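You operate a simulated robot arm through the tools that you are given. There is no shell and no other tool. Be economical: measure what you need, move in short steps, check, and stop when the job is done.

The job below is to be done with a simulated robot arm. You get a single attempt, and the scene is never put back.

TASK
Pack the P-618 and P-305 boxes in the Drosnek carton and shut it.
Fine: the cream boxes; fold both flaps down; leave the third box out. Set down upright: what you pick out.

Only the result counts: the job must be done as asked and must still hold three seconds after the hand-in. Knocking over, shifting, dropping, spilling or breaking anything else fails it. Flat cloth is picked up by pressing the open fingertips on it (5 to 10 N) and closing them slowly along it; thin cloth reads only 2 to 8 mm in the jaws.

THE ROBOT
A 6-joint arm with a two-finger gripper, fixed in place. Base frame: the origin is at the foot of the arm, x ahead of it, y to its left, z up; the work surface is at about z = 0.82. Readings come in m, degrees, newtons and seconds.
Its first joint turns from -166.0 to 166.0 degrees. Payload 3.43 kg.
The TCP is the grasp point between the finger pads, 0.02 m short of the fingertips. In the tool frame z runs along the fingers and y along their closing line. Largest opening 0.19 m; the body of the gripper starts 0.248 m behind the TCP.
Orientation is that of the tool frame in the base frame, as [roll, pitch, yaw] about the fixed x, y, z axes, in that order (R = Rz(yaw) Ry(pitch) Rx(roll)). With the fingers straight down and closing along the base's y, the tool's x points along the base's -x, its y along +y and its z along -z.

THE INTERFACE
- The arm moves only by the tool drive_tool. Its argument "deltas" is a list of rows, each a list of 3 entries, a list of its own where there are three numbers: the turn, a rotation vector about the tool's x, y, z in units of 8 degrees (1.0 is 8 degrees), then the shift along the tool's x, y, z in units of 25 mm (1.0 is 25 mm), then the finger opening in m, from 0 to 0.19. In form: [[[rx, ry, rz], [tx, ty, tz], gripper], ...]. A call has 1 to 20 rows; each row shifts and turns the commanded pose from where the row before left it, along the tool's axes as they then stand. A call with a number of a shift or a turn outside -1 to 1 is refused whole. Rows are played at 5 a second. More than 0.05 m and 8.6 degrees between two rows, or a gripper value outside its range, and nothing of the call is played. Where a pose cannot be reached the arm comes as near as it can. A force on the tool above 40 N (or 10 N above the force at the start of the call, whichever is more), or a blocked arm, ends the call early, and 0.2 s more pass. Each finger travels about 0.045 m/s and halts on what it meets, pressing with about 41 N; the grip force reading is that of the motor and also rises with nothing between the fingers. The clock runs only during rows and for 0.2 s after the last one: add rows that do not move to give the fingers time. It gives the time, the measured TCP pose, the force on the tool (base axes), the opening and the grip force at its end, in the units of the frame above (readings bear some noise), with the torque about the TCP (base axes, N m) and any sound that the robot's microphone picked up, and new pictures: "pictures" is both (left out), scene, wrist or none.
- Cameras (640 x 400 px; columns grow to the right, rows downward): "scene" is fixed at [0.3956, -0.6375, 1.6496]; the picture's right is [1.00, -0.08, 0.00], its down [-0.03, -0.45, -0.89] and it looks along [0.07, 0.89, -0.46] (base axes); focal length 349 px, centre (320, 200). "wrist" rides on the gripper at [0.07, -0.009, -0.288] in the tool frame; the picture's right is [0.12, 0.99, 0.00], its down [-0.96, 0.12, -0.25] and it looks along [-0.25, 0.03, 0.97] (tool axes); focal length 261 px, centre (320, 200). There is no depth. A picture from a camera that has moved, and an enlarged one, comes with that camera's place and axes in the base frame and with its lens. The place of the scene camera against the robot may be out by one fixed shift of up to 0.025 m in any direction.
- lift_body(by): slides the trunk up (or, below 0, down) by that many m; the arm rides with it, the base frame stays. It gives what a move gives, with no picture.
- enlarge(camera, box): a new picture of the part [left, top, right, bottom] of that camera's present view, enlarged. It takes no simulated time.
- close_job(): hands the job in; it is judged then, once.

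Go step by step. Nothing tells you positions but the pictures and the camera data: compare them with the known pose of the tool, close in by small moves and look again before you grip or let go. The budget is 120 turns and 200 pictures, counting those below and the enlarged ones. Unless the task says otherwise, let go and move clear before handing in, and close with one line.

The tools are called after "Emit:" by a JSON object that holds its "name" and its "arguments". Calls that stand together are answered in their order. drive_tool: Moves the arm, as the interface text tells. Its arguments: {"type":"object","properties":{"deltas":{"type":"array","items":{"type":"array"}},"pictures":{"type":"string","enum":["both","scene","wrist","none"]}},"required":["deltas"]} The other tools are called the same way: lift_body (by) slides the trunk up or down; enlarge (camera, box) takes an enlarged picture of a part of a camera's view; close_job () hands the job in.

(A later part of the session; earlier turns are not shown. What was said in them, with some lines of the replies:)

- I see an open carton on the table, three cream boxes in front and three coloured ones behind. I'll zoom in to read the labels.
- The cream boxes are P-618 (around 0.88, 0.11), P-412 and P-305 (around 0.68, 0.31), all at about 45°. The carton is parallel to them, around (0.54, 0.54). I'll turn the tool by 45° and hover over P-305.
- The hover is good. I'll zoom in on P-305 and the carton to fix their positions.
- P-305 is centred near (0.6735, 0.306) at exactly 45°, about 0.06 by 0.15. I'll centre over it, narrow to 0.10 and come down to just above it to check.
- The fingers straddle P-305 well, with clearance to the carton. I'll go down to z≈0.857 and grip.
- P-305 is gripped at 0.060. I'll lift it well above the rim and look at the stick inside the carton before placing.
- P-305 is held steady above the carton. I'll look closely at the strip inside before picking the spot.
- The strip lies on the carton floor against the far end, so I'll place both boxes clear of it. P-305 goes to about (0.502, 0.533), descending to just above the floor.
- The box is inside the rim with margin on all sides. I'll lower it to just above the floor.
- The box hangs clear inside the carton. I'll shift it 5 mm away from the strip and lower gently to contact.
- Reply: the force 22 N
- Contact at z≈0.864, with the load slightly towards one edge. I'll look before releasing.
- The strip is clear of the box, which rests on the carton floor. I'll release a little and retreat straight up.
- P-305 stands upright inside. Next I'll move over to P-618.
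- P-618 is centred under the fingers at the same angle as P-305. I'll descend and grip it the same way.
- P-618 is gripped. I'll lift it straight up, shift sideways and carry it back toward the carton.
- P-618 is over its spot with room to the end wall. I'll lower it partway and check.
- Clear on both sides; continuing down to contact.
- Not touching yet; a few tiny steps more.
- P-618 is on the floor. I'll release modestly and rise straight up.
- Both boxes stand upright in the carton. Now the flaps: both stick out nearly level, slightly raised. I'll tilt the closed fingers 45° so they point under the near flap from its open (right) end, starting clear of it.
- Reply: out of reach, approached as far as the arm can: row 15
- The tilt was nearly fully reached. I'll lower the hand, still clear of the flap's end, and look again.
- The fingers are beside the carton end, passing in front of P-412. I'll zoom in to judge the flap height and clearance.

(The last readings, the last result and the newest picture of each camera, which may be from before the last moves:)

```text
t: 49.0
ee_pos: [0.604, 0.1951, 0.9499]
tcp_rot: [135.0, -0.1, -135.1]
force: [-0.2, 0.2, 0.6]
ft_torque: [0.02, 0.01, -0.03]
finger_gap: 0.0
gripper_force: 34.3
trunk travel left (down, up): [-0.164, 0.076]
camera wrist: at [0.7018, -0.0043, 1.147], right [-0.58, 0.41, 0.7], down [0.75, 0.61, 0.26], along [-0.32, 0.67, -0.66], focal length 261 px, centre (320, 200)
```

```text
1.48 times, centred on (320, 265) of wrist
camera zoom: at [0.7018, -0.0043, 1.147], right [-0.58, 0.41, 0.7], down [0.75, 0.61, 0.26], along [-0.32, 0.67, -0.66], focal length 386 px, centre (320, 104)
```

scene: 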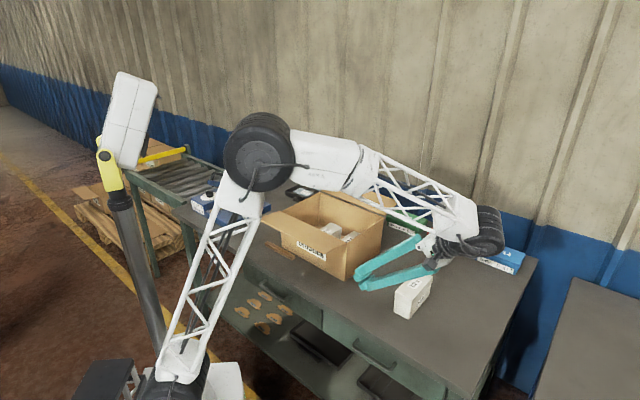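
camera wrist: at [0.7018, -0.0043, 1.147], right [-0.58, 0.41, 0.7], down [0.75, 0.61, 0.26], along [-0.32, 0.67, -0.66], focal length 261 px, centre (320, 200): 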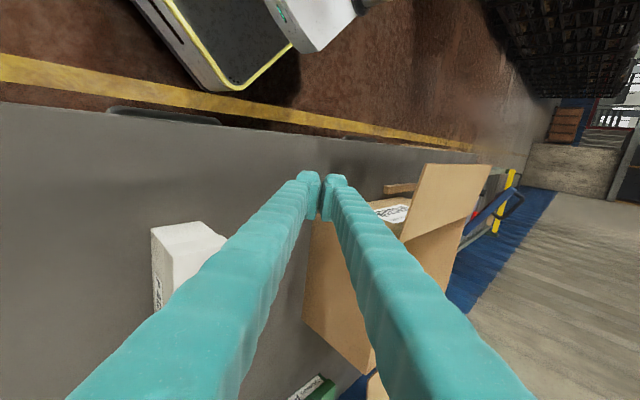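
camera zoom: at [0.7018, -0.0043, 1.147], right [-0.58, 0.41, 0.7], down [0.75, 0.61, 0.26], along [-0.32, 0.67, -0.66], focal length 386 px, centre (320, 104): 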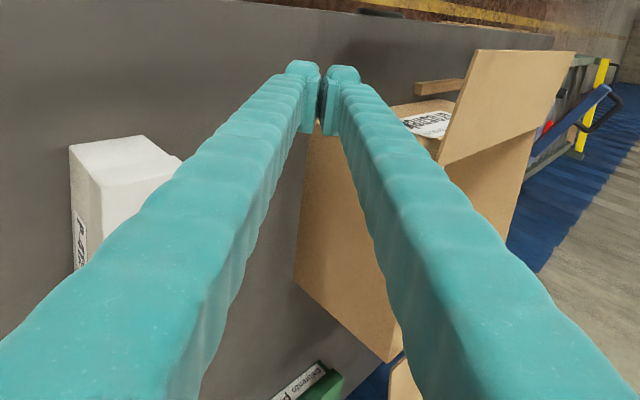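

The fingers form a V in their closing plane, so the upper finger is too steep to hook under the flap. I'll roll the gripper 90° about its axis so the V lies flat.

Emit:
{"name": "drive_tool", "arguments": {"deltas": [[[0, 0, 1], [0, 0, 0], 0], [[0, 0, 1], [0, 0, 0], 0], [[0, 0, 1], [0, 0, 0], 0], [[0, 0, 1], [0, 0, 0], 0], [[0, 0, 1], [0, 0, 0], 0], [[0, 0, 1], [0, 0, 0], 0], [[0, 0, 1], [0, 0, 0], 0], [[0, 0, 1], [0, 0, 0], 0], [[0, 0, 1], [0, 0, 0], 0], [[0, 0, 1], [0, 0, 0], 0], [[0, 0, 1], [0, 0, 0], 0], [[0, 0, 0.25], [0, 0, 0], 0], [[0, 0, 0], [0, 0, 0], 0]]}}

Emit:
{"name": "enlarge", "arguments": {"camera": "scene", "box": [250, 170, 510, 330]}}

```text
t: 51.8
ee_pos: [0.6038, 0.1943, 0.9503]
tcp_rot: [-179.9, -45.0, 134.8]
force: [-0.1, 0.6, 0.3]
ft_torque: [-0.02, 0.02, 0.0]
finger_gap: 0.0
gripper_force: 33.6
trunk travel left (down, up): [-0.164, 0.076]
camera wrist: at [0.7055, 0.0789, 1.2028], right [0.64, 0.76, 0.08], down [0.69, -0.52, -0.51], along [-0.34, 0.38, -0.86], focal length 261 px, centre (320, 200)
```

scene: 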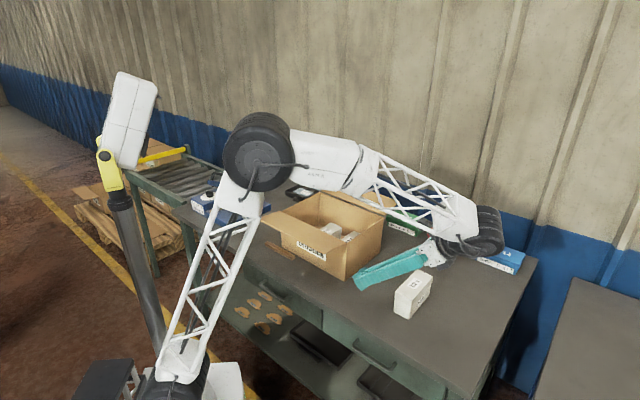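
wrist: 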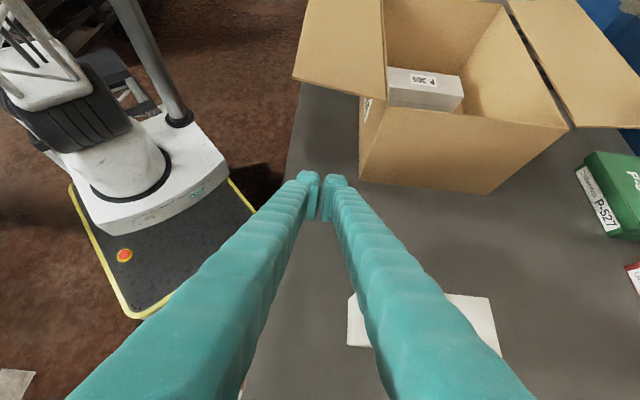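

```text
2.46 times, centred on (380, 250) of scene
camera zoom: at [0.3956, -0.6375, 1.6496], right [1.0, -0.08, 0.0], down [-0.03, -0.45, -0.89], along [0.07, 0.89, -0.46], focal length 859 px, centre (172, 77)
```

zoom: 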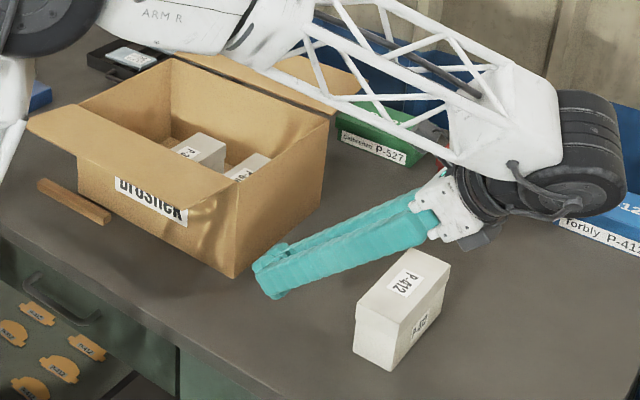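

Now the V lies flat and the camera looks over the carton. The rim and near flap are at z≈1.0, so I'll slide the fingertips in under the flap's end at z≈0.92.

Emit:
{"name": "drive_tool", "arguments": {"deltas": [[[0, 0, 0], [0.2, 0, 0.95], 0], [[0, 0, 0], [0.7, 0, 0.9], 0], [[0, 0, 0], [0.7, 0, 0.9], 0], [[0, 0, 0], [0.7, 0, 0.9], 0], [[0, 0, 0], [0.7, 0, 0.9], 0], [[0, 0, 0], [0.7, 0, 0.85], 0], [[0, 0, 0], [0, 0, 0], 0]]}}

Emit:
{"name": "enlarge", "arguments": {"camera": "scene", "box": [250, 170, 450, 310]}}

```text
t: 53.4
ee_pos: [0.4888, 0.3079, 0.9178]
tcp_rot: [180.0, -45.1, 134.9]
force: [0.9, 0.5, 0.4]
ft_torque: [0.0, -0.02, -0.02]
finger_gap: 0.0
gripper_force: 34.3
trunk travel left (down, up): [-0.164, 0.076]
camera wrist: at [0.591, 0.1927, 1.172], right [0.64, 0.76, 0.08], down [0.69, -0.52, -0.51], along [-0.34, 0.38, -0.86], focal length 261 px, centre (320, 200)
```

scene: 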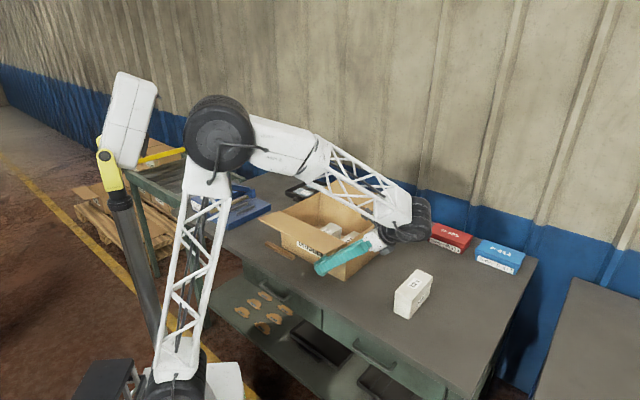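
wrist: 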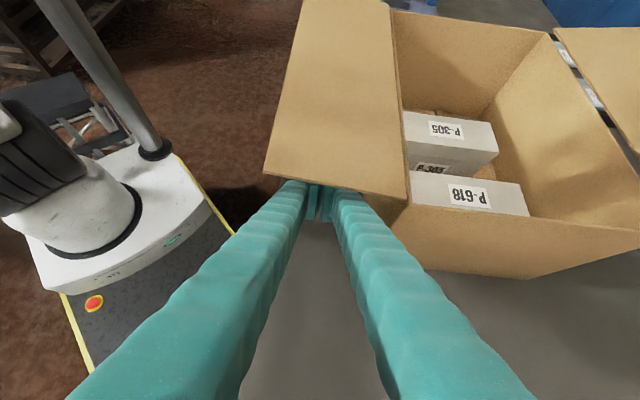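

```text
2.86 times, centred on (350, 240) of scene
camera zoom: at [0.3956, -0.6375, 1.6496], right [1.0, -0.08, 0.0], down [-0.03, -0.45, -0.89], along [0.07, 0.89, -0.46], focal length 997 px, centre (234, 86)
```

zoom: 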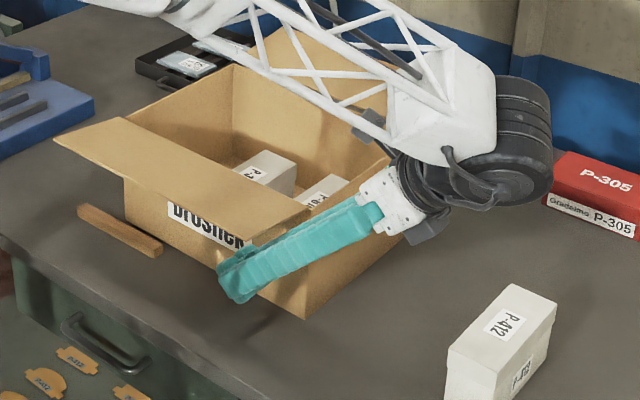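

The fingertips are about 3 cm under the flap's end. I'll lift along an arc around the hinge, up to about 60°, and check.

Emit:
{"name": "drive_tool", "arguments": {"deltas": [[[0, 0, 0], [0.566, -0.08, -0.566], 0], [[0, 0, 0], [0.467, -0.08, -0.467], 0], [[0, 0, 0], [0.467, -0.08, -0.467], 0], [[0, 0, 0], [0.523, 0.25, -0.523], 0], [[0, 0, 0], [0.523, 0.35, -0.523], 0], [[0, 0, 0], [0, 0, 0], 0]]}}

Emit:
{"name": "enlarge", "arguments": {"camera": "scene", "box": [250, 170, 450, 310]}}

```text
t: 54.8
ee_pos: [0.4953, 0.3148, 1.0109]
tcp_rot: [180.0, -45.1, 134.9]
force: [0.1, 0.3, -0.4]
ft_torque: [0.0, -0.03, -0.01]
finger_gap: 0.0
gripper_force: 34.0
trunk travel left (down, up): [-0.164, 0.076]
camera wrist: at [0.5985, 0.1988, 1.2634], right [0.64, 0.76, 0.08], down [0.69, -0.52, -0.51], along [-0.34, 0.38, -0.86], focal length 261 px, centre (320, 200)
```

scene: 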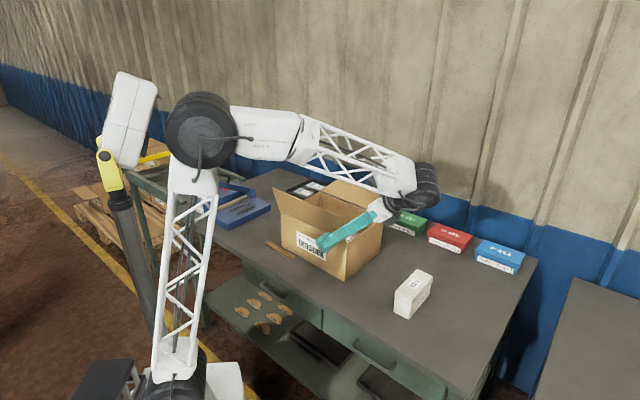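
wrist: 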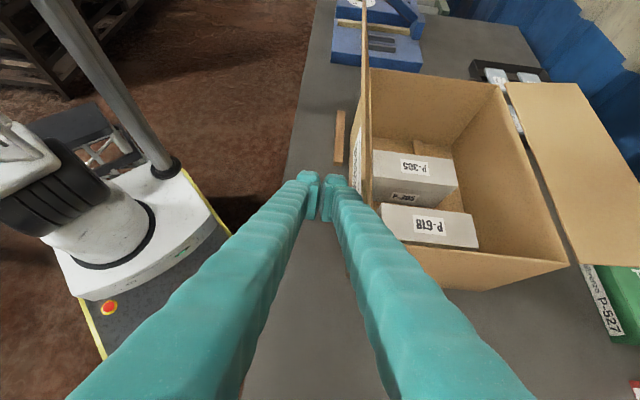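

```text
2.86 times, centred on (350, 240) of scene
camera zoom: at [0.3956, -0.6375, 1.6496], right [1.0, -0.08, 0.0], down [-0.03, -0.45, -0.89], along [0.07, 0.89, -0.46], focal length 997 px, centre (234, 86)
```

zoom: 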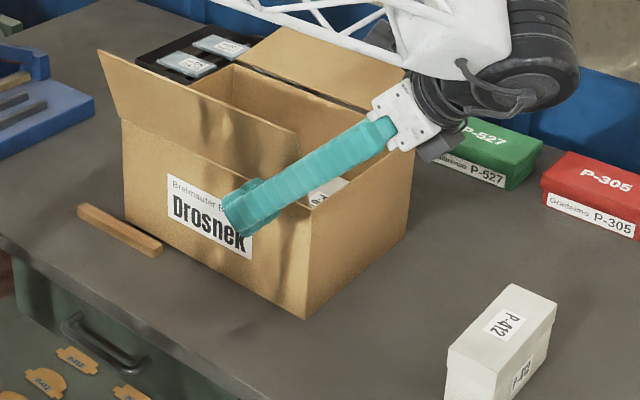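

The flap swung up easily and is now near upright. I'll continue up and over toward the inside, then press it down gently.

Emit:
{"name": "drive_tool", "arguments": {"deltas": [[[0, 0, 0], [0.96, 0.56, -0.96], 0], [[0, 0, 0], [0.707, 1.0, -0.707], 0], [[0, 0, 0], [0.283, 0.7, -0.283], 0], [[0, 0, 0], [0.283, 0.7, -0.283], 0], [[0, 0, 0], [-0.07, 0.7, 0.07], 0], [[0, 0, 0], [-0.07, 0.7, 0.07], 0], [[0, 0, 0], [-0.6, 0.8, 0.6], 0], [[0, 0, 0], [0, 0, 0], 0]]}}

Emit:
{"name": "enlarge", "arguments": {"camera": "scene", "box": [250, 170, 450, 310]}}

```text
t: 56.6
ee_pos: [0.5887, 0.406, 1.0631]
tcp_rot: [179.9, -45.1, 135.0]
force: [0.0, -0.5, 0.5]
ft_torque: [0.01, 0.0, 0.02]
finger_gap: 0.0
gripper_force: 34.9
trunk travel left (down, up): [-0.164, 0.076]
camera wrist: at [0.6895, 0.2902, 1.3162], right [0.64, 0.76, 0.08], down [0.69, -0.52, -0.51], along [-0.34, 0.38, -0.86], focal length 261 px, centre (320, 200)
```

scene: 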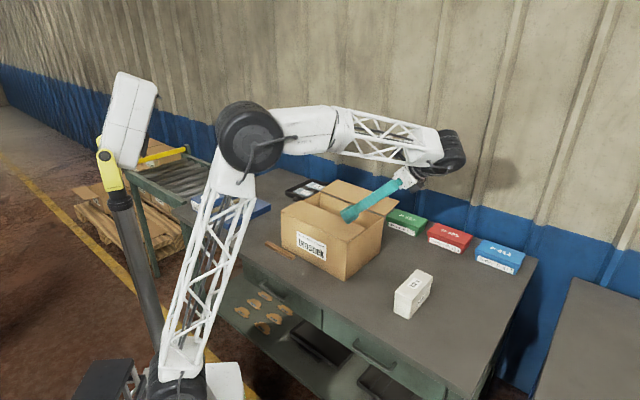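
wrist: 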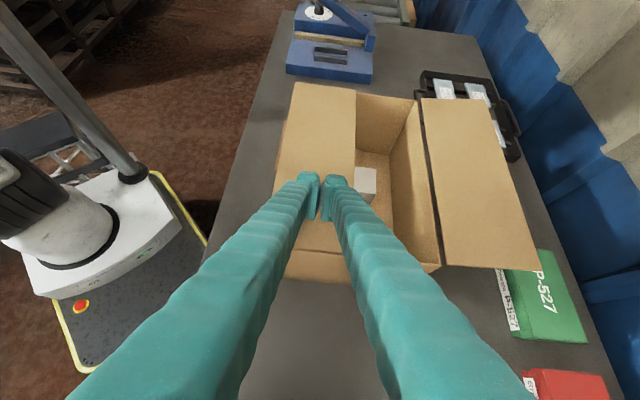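

```text
2.86 times, centred on (350, 240) of scene
camera zoom: at [0.3956, -0.6375, 1.6496], right [1.0, -0.08, 0.0], down [-0.03, -0.45, -0.89], along [0.07, 0.89, -0.46], focal length 997 px, centre (234, 86)
```

zoom: 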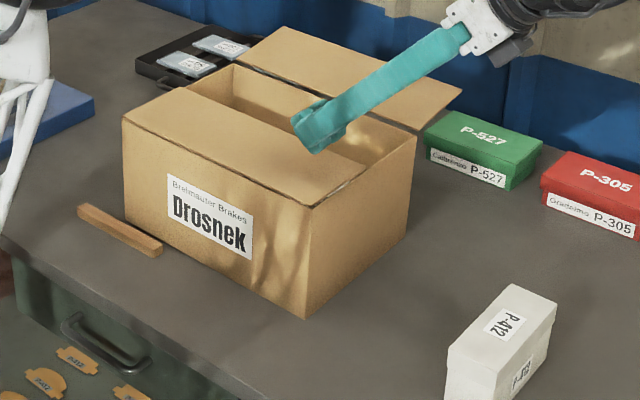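

The near flap dropped flat shut. Now I'll back out to the right end and move around to the far flap side, keeping above and clear of the carton.

Emit:
{"name": "drive_tool", "arguments": {"deltas": [[[0, 0, 0], [0.566, 0, -0.566], 0], [[0, 0, 0], [0.566, 0, -0.566], 0], [[0, 0, 0], [-0.96, 0, -0.96], 0], [[0, 0, 0], [-0.96, 0, -0.96], 0], [[0, 0, 0], [-0.96, 0, -0.96], 0], [[0, 0, 0], [-0.96, 0, -0.96], 0], [[0, 0, 0], [-0.96, 0, -0.96], 0], [[-0.707, 0, 0.707], [0, 0, 0], 0], [[-0.707, 0, 0.707], [0, 0, 0], 0], [[-0.354, 0, 0.354], [0, 0, 0], 0], [[0, 0, 0], [0, 0, 0], 0]]}}

```text
t: 59.0
ee_pos: [0.7069, 0.2849, 1.1029]
tcp_rot: [180.0, -45.0, 114.8]
force: [-0.6, 0.7, 0.8]
ft_torque: [0.02, -0.04, 0.01]
finger_gap: 0.0001
gripper_force: 34.4
trunk travel left (down, up): [-0.164, 0.076]
camera wrist: at [0.7633, 0.1418, 1.3558], right [0.87, 0.49, 0.08], down [0.46, -0.73, -0.51], along [-0.19, 0.48, -0.86], focal length 261 px, centre (320, 200)
```

scene: 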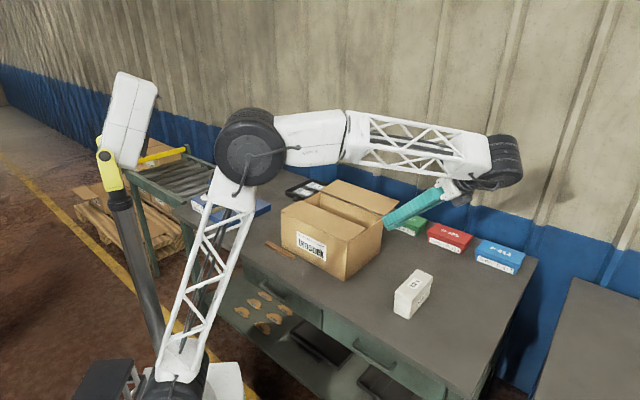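
wrist: 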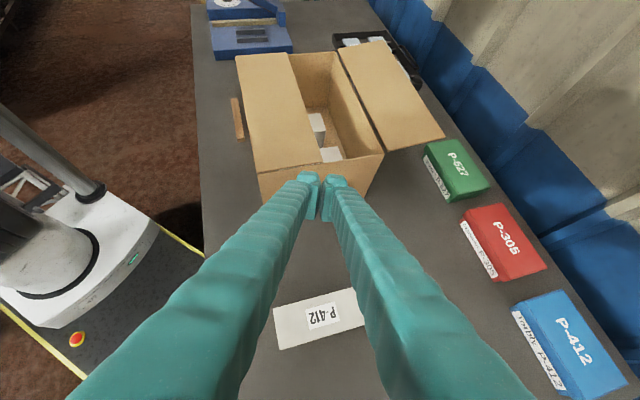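

I'll shift toward the wall side to line up with the end of the far flap, then lower.

Emit:
{"name": "drive_tool", "arguments": {"deltas": [[[0, 0, 0], [0.35, 0.896, 0.35], 0], [[0, 0, 0], [0.35, 0.896, 0.35], 0], [[0, 0, 0], [0.35, 0.896, 0.35], 0], [[0, 0, 0], [0.35, 0.896, 0.35], 0], [[0, 0, 0], [0.35, 0.896, 0.35], 0], [[0, 0, 0], [0.35, 0.896, 0.35], 0], [[0, 0, 0], [0.35, 0.896, 0.35], 0], [[0, 0, 0], [-0.96, 0, 0.96], 0], [[0, 0, 0], [-0.96, 0, 0.96], 0], [[0, 0, 0], [-0.96, 0, 0.96], 0], [[0, 0, 0], [-0.96, 0, 0.96], 0], [[0, 0, 0], [-0.96, 0, 0.96], 0], [[0, 0, 0], [0, 0, 0], 0]]}}

Emit:
{"name": "enlarge", "arguments": {"camera": "wrist", "box": [180, 20, 480, 260]}}

```text
t: 61.8
ee_pos: [0.8147, 0.431, 0.9317]
tcp_rot: [-180.0, -45.0, 114.9]
force: [-0.4, 0.3, -0.2]
ft_torque: [0.05, 0.02, 0.01]
finger_gap: 0.0003
gripper_force: 34.3
trunk travel left (down, up): [-0.164, 0.076]
camera wrist: at [0.8707, 0.2867, 1.1848], right [0.86, 0.49, 0.08], down [0.47, -0.73, -0.51], along [-0.19, 0.48, -0.86], focal length 261 px, centre (320, 200)
```

scene: 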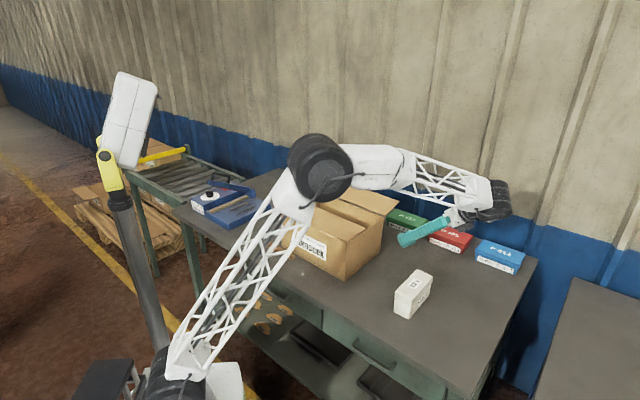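
wrist: 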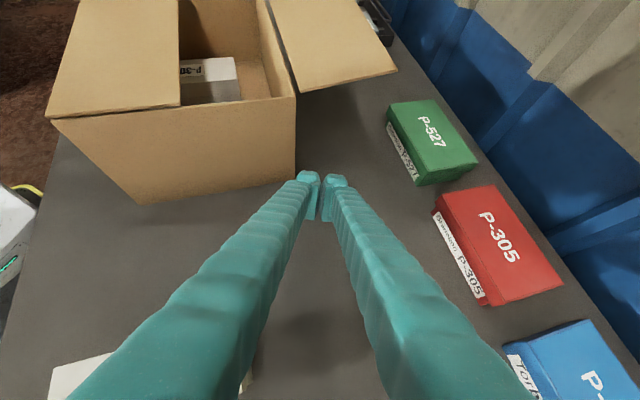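

```text
1.67 times, centred on (330, 140) of wrist
camera zoom: at [0.8707, 0.2867, 1.1848], right [0.86, 0.49, 0.08], down [0.47, -0.73, -0.51], along [-0.19, 0.48, -0.86], focal length 434 px, centre (303, 300)
```

zoom: 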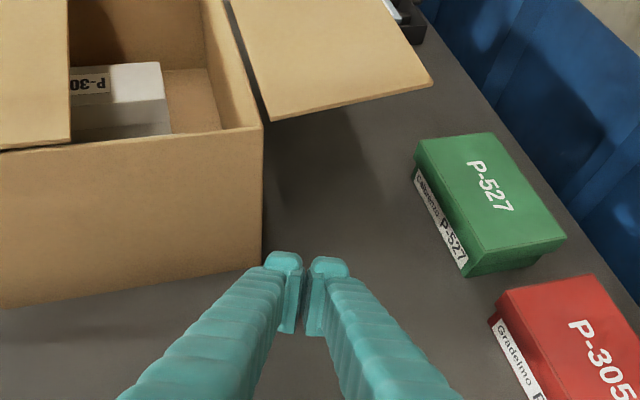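

Clear view of the far flap's open end (s width about 11 cm, z≈0.985). I'll lower a little more and slide the fingertips in beneath it, keeping off the carton's corner.

Emit:
{"name": "drive_tool", "arguments": {"deltas": [[[0, 0, 0], [-0.76, 0.3, 0.76], 0], [[0, 0, 0], [0.74, 0.22, 0.74], 0], [[0, 0, 0], [0.74, 0, 0.74], 0], [[0, 0, 0], [0.74, 0, 0.74], 0], [[0, 0, 0], [0.74, 0, 0.74], 0], [[0, 0, 0], [0.74, 0, 0.74], 0], [[0, 0, 0], [0.74, 0, 0.74], 0], [[0, 0, 0], [0, 0, 0], 0]]}}

Emit:
{"name": "enlarge", "arguments": {"camera": "wrist", "box": [180, 20, 480, 260]}}

```text
t: 63.6
ee_pos: [0.7591, 0.5785, 0.9069]
tcp_rot: [-179.9, -45.1, 115.0]
force: [0.6, 0.2, 0.2]
ft_torque: [0.02, -0.03, 0.02]
finger_gap: 0.0003
gripper_force: 34.1
trunk travel left (down, up): [-0.164, 0.076]
camera wrist: at [0.815, 0.4348, 1.1588], right [0.87, 0.49, 0.08], down [0.46, -0.73, -0.51], along [-0.19, 0.48, -0.86], focal length 261 px, centre (320, 200)
```

scene: 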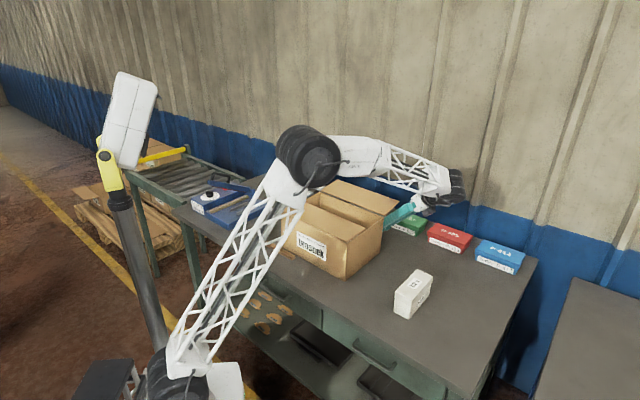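
wrist: 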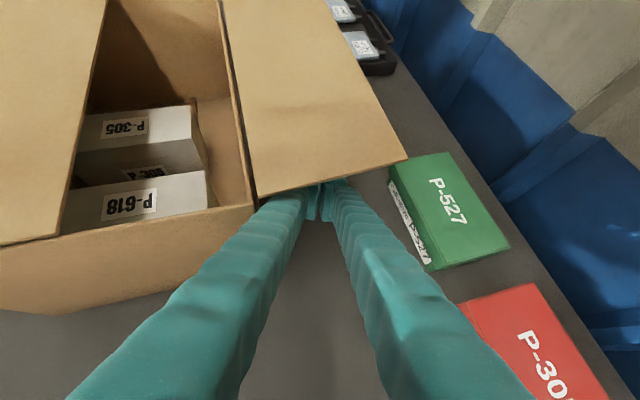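

```text
1.67 times, centred on (330, 140) of wrist
camera zoom: at [0.815, 0.4348, 1.1588], right [0.87, 0.49, 0.08], down [0.46, -0.73, -0.51], along [-0.19, 0.48, -0.86], focal length 434 px, centre (303, 300)
```

zoom: 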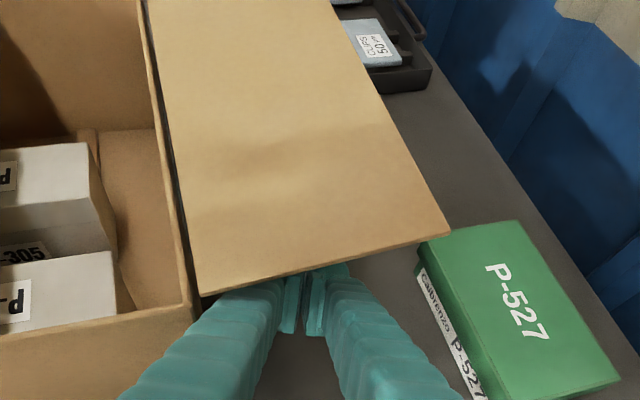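

The fingertips are under the far flap. I'll lift it along the arc and check.

Emit:
{"name": "drive_tool", "arguments": {"deltas": [[[0, 0, 0], [0.62, 0, -0.62], 0], [[0, 0, 0], [0.62, 0, -0.62], 0], [[0, 0, 0], [0.62, -0.1, -0.62], 0], [[0, 0, 0], [0.62, -0.15, -0.62], 0], [[0, 0, 0], [0, 0, 0], 0]]}}

Emit:
{"name": "enlarge", "arguments": {"camera": "scene", "box": [270, 160, 470, 300]}}

```text
t: 64.8
ee_pos: [0.7524, 0.5745, 0.995]
tcp_rot: [180.0, -45.0, 115.1]
force: [0.3, -0.2, 0.4]
ft_torque: [-0.01, 0.02, 0.02]
finger_gap: 0.0002
gripper_force: 34.1
trunk travel left (down, up): [-0.164, 0.076]
camera wrist: at [0.8092, 0.432, 1.2471], right [0.86, 0.49, 0.08], down [0.47, -0.73, -0.51], along [-0.19, 0.48, -0.86], focal length 261 px, centre (320, 200)
```

scene: 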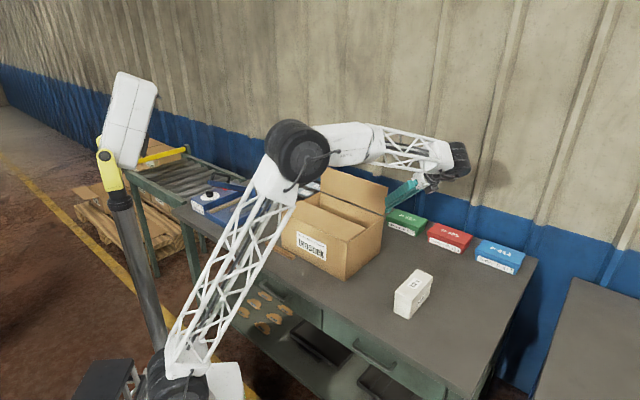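
wrist: 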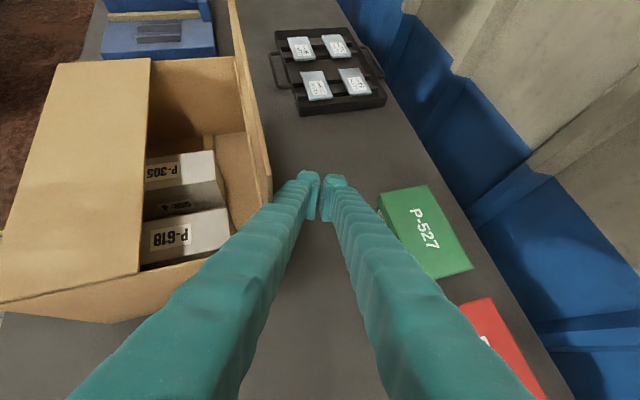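

```text
2.86 times, centred on (370, 230) of scene
camera zoom: at [0.3956, -0.6375, 1.6496], right [1.0, -0.08, 0.0], down [-0.03, -0.45, -0.89], along [0.07, 0.89, -0.46], focal length 997 px, centre (177, 114)
```

zoom: 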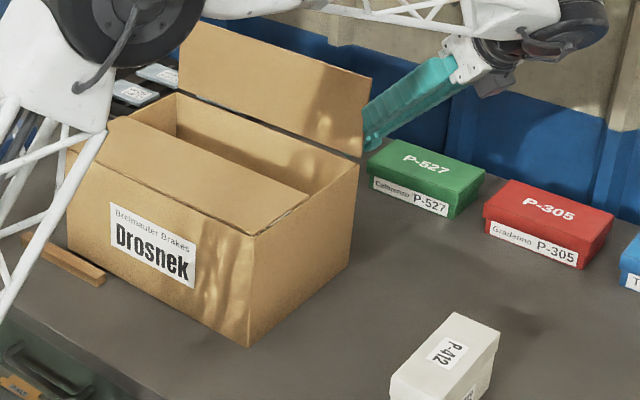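

The far flap is upright. I'll carry on up and over toward the inside to tip it shut.

Emit:
{"name": "drive_tool", "arguments": {"deltas": [[[0, 0, 0], [0.433, -0.3, -0.585], 0], [[0, 0, 0], [0.433, -0.3, -0.585], 0], [[0, 0, 0], [0.317, -0.75, -0.7], 0], [[0, 0, 0], [0.317, -0.75, -0.7], 0], [[0, 0, 0], [0.041, -0.94, -0.525], 0], [[0, 0, 0], [0.041, -0.94, -0.525], 0], [[0, 0, 0], [-0.242, -0.94, -0.242], 0], [[0, 0, 0], [0, 0, 0], 0]]}}

Emit:
{"name": "enlarge", "arguments": {"camera": "scene", "box": [270, 160, 470, 300]}}

```text
t: 66.6
ee_pos: [0.6591, 0.4827, 1.085]
tcp_rot: [-180.0, -45.0, 114.9]
force: [-0.1, 0.8, 0.0]
ft_torque: [-0.04, 0.0, -0.04]
finger_gap: 0.0003
gripper_force: 34.1
trunk travel left (down, up): [-0.164, 0.076]
camera wrist: at [0.7159, 0.3397, 1.3388], right [0.86, 0.49, 0.08], down [0.47, -0.73, -0.51], along [-0.19, 0.48, -0.86], focal length 261 px, centre (320, 200)
```

scene: 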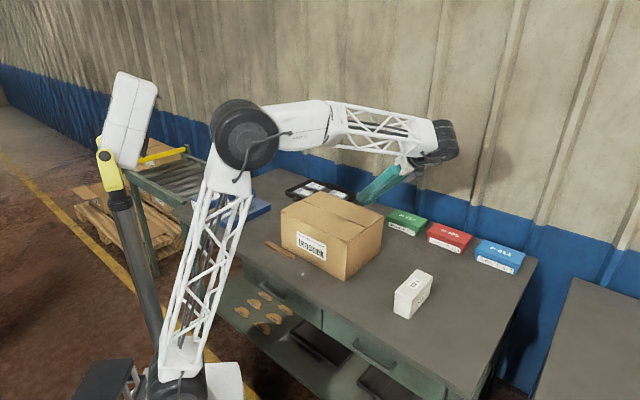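
wrist: 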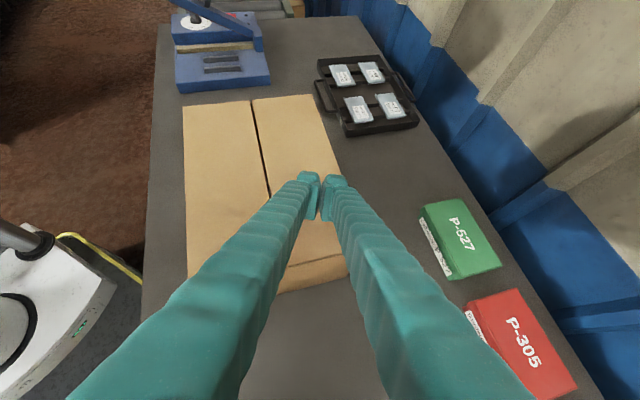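

```text
2.86 times, centred on (370, 230) of scene
camera zoom: at [0.3956, -0.6375, 1.6496], right [1.0, -0.08, 0.0], down [-0.03, -0.45, -0.89], along [0.07, 0.89, -0.46], focal length 997 px, centre (177, 114)
```

zoom: 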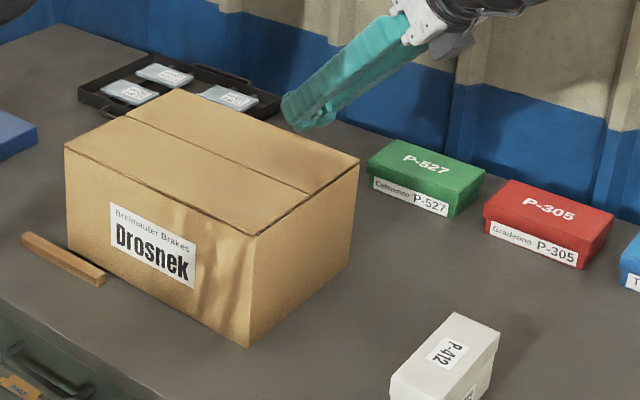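

Both flaps are down and look flat. I'll back the hand up and away, wait, and check that they stay shut.

Emit:
{"name": "drive_tool", "arguments": {"deltas": [[[0, 0, 0], [0.3, 0, -0.7], 0], [[0, 0, 0], [0.3, 0, -0.7], 0], [[0, 0, 0], [0, 0, -1], 0], [[0, 0, 0], [0, 0, -1], 0], [[0, 0, 0], [-0.7, 0, -0.7], 0], [[0, 0, 0], [-0.7, 0, -0.7], 0], [[0, 0, 0], [0, 0, 0], 0], [[0, 0, 0], [0, 0, 0], 0], [[0, 0, 0], [0, 0, 0], 0], [[0, 0, 0], [0, 0, 0], 0], [[0, 0, 0], [0, 0, 0], 0], [[0, 0, 0], [0, 0, 0], 0], [[0, 0, 0], [0, 0, 0], 0], [[0, 0, 0], [0, 0, 0], 0]]}}

Emit:
{"name": "enlarge", "arguments": {"camera": "scene", "box": [250, 170, 450, 310]}}

```text
t: 69.6
ee_pos: [0.7006, 0.3939, 1.1565]
tcp_rot: [-180.0, -45.0, 115.0]
force: [-0.1, 0.7, -0.4]
ft_torque: [0.01, 0.03, -0.02]
finger_gap: 0.0
gripper_force: 34.0
trunk travel left (down, up): [-0.164, 0.076]
camera wrist: at [0.7582, 0.2505, 1.4095], right [0.86, 0.49, 0.08], down [0.47, -0.73, -0.51], along [-0.19, 0.48, -0.86], focal length 261 px, centre (320, 200)
```

scene: 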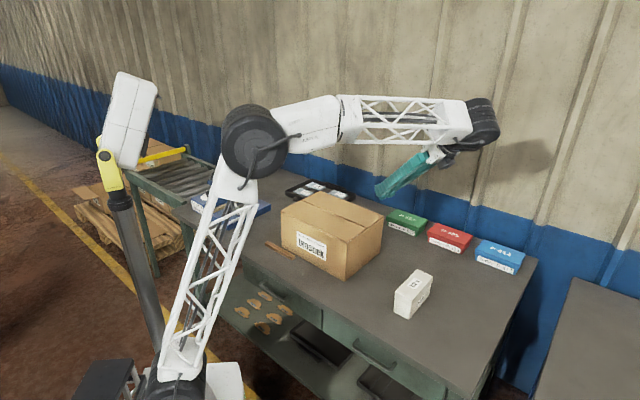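
wrist: 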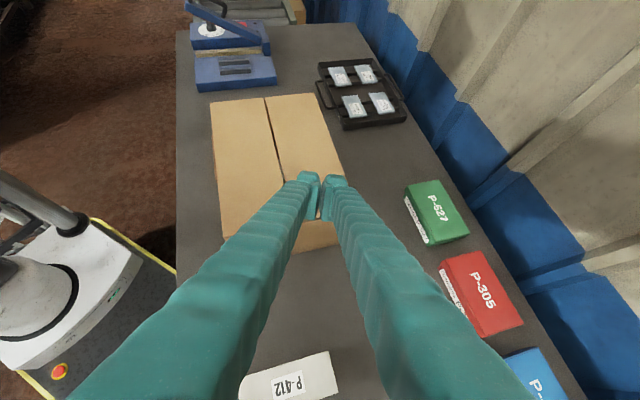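

```text
2.86 times, centred on (350, 240) of scene
camera zoom: at [0.3956, -0.6375, 1.6496], right [1.0, -0.08, 0.0], down [-0.03, -0.45, -0.89], along [0.07, 0.89, -0.46], focal length 997 px, centre (234, 86)
```

zoom: 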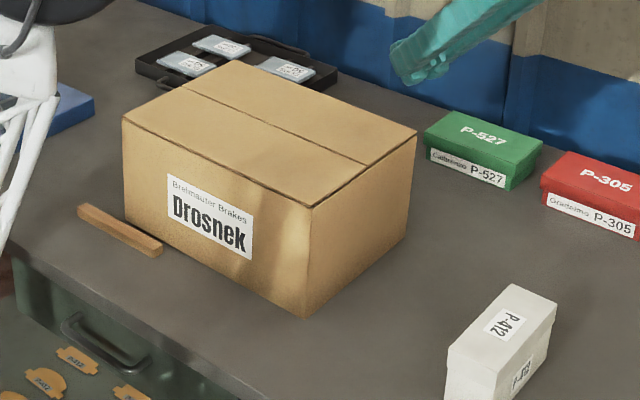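

The carton is shut with both flaps flat, P-412 is untouched outside, and the hand is clear. I'm handing in.

Emit:
{"name": "close_job", "arguments": {}}

```text
The job is handed in.
```

The cream P-618 and P-305 boxes stand upright in the Drosnek carton with both flaps folded shut, and P-412 was left out untouched.
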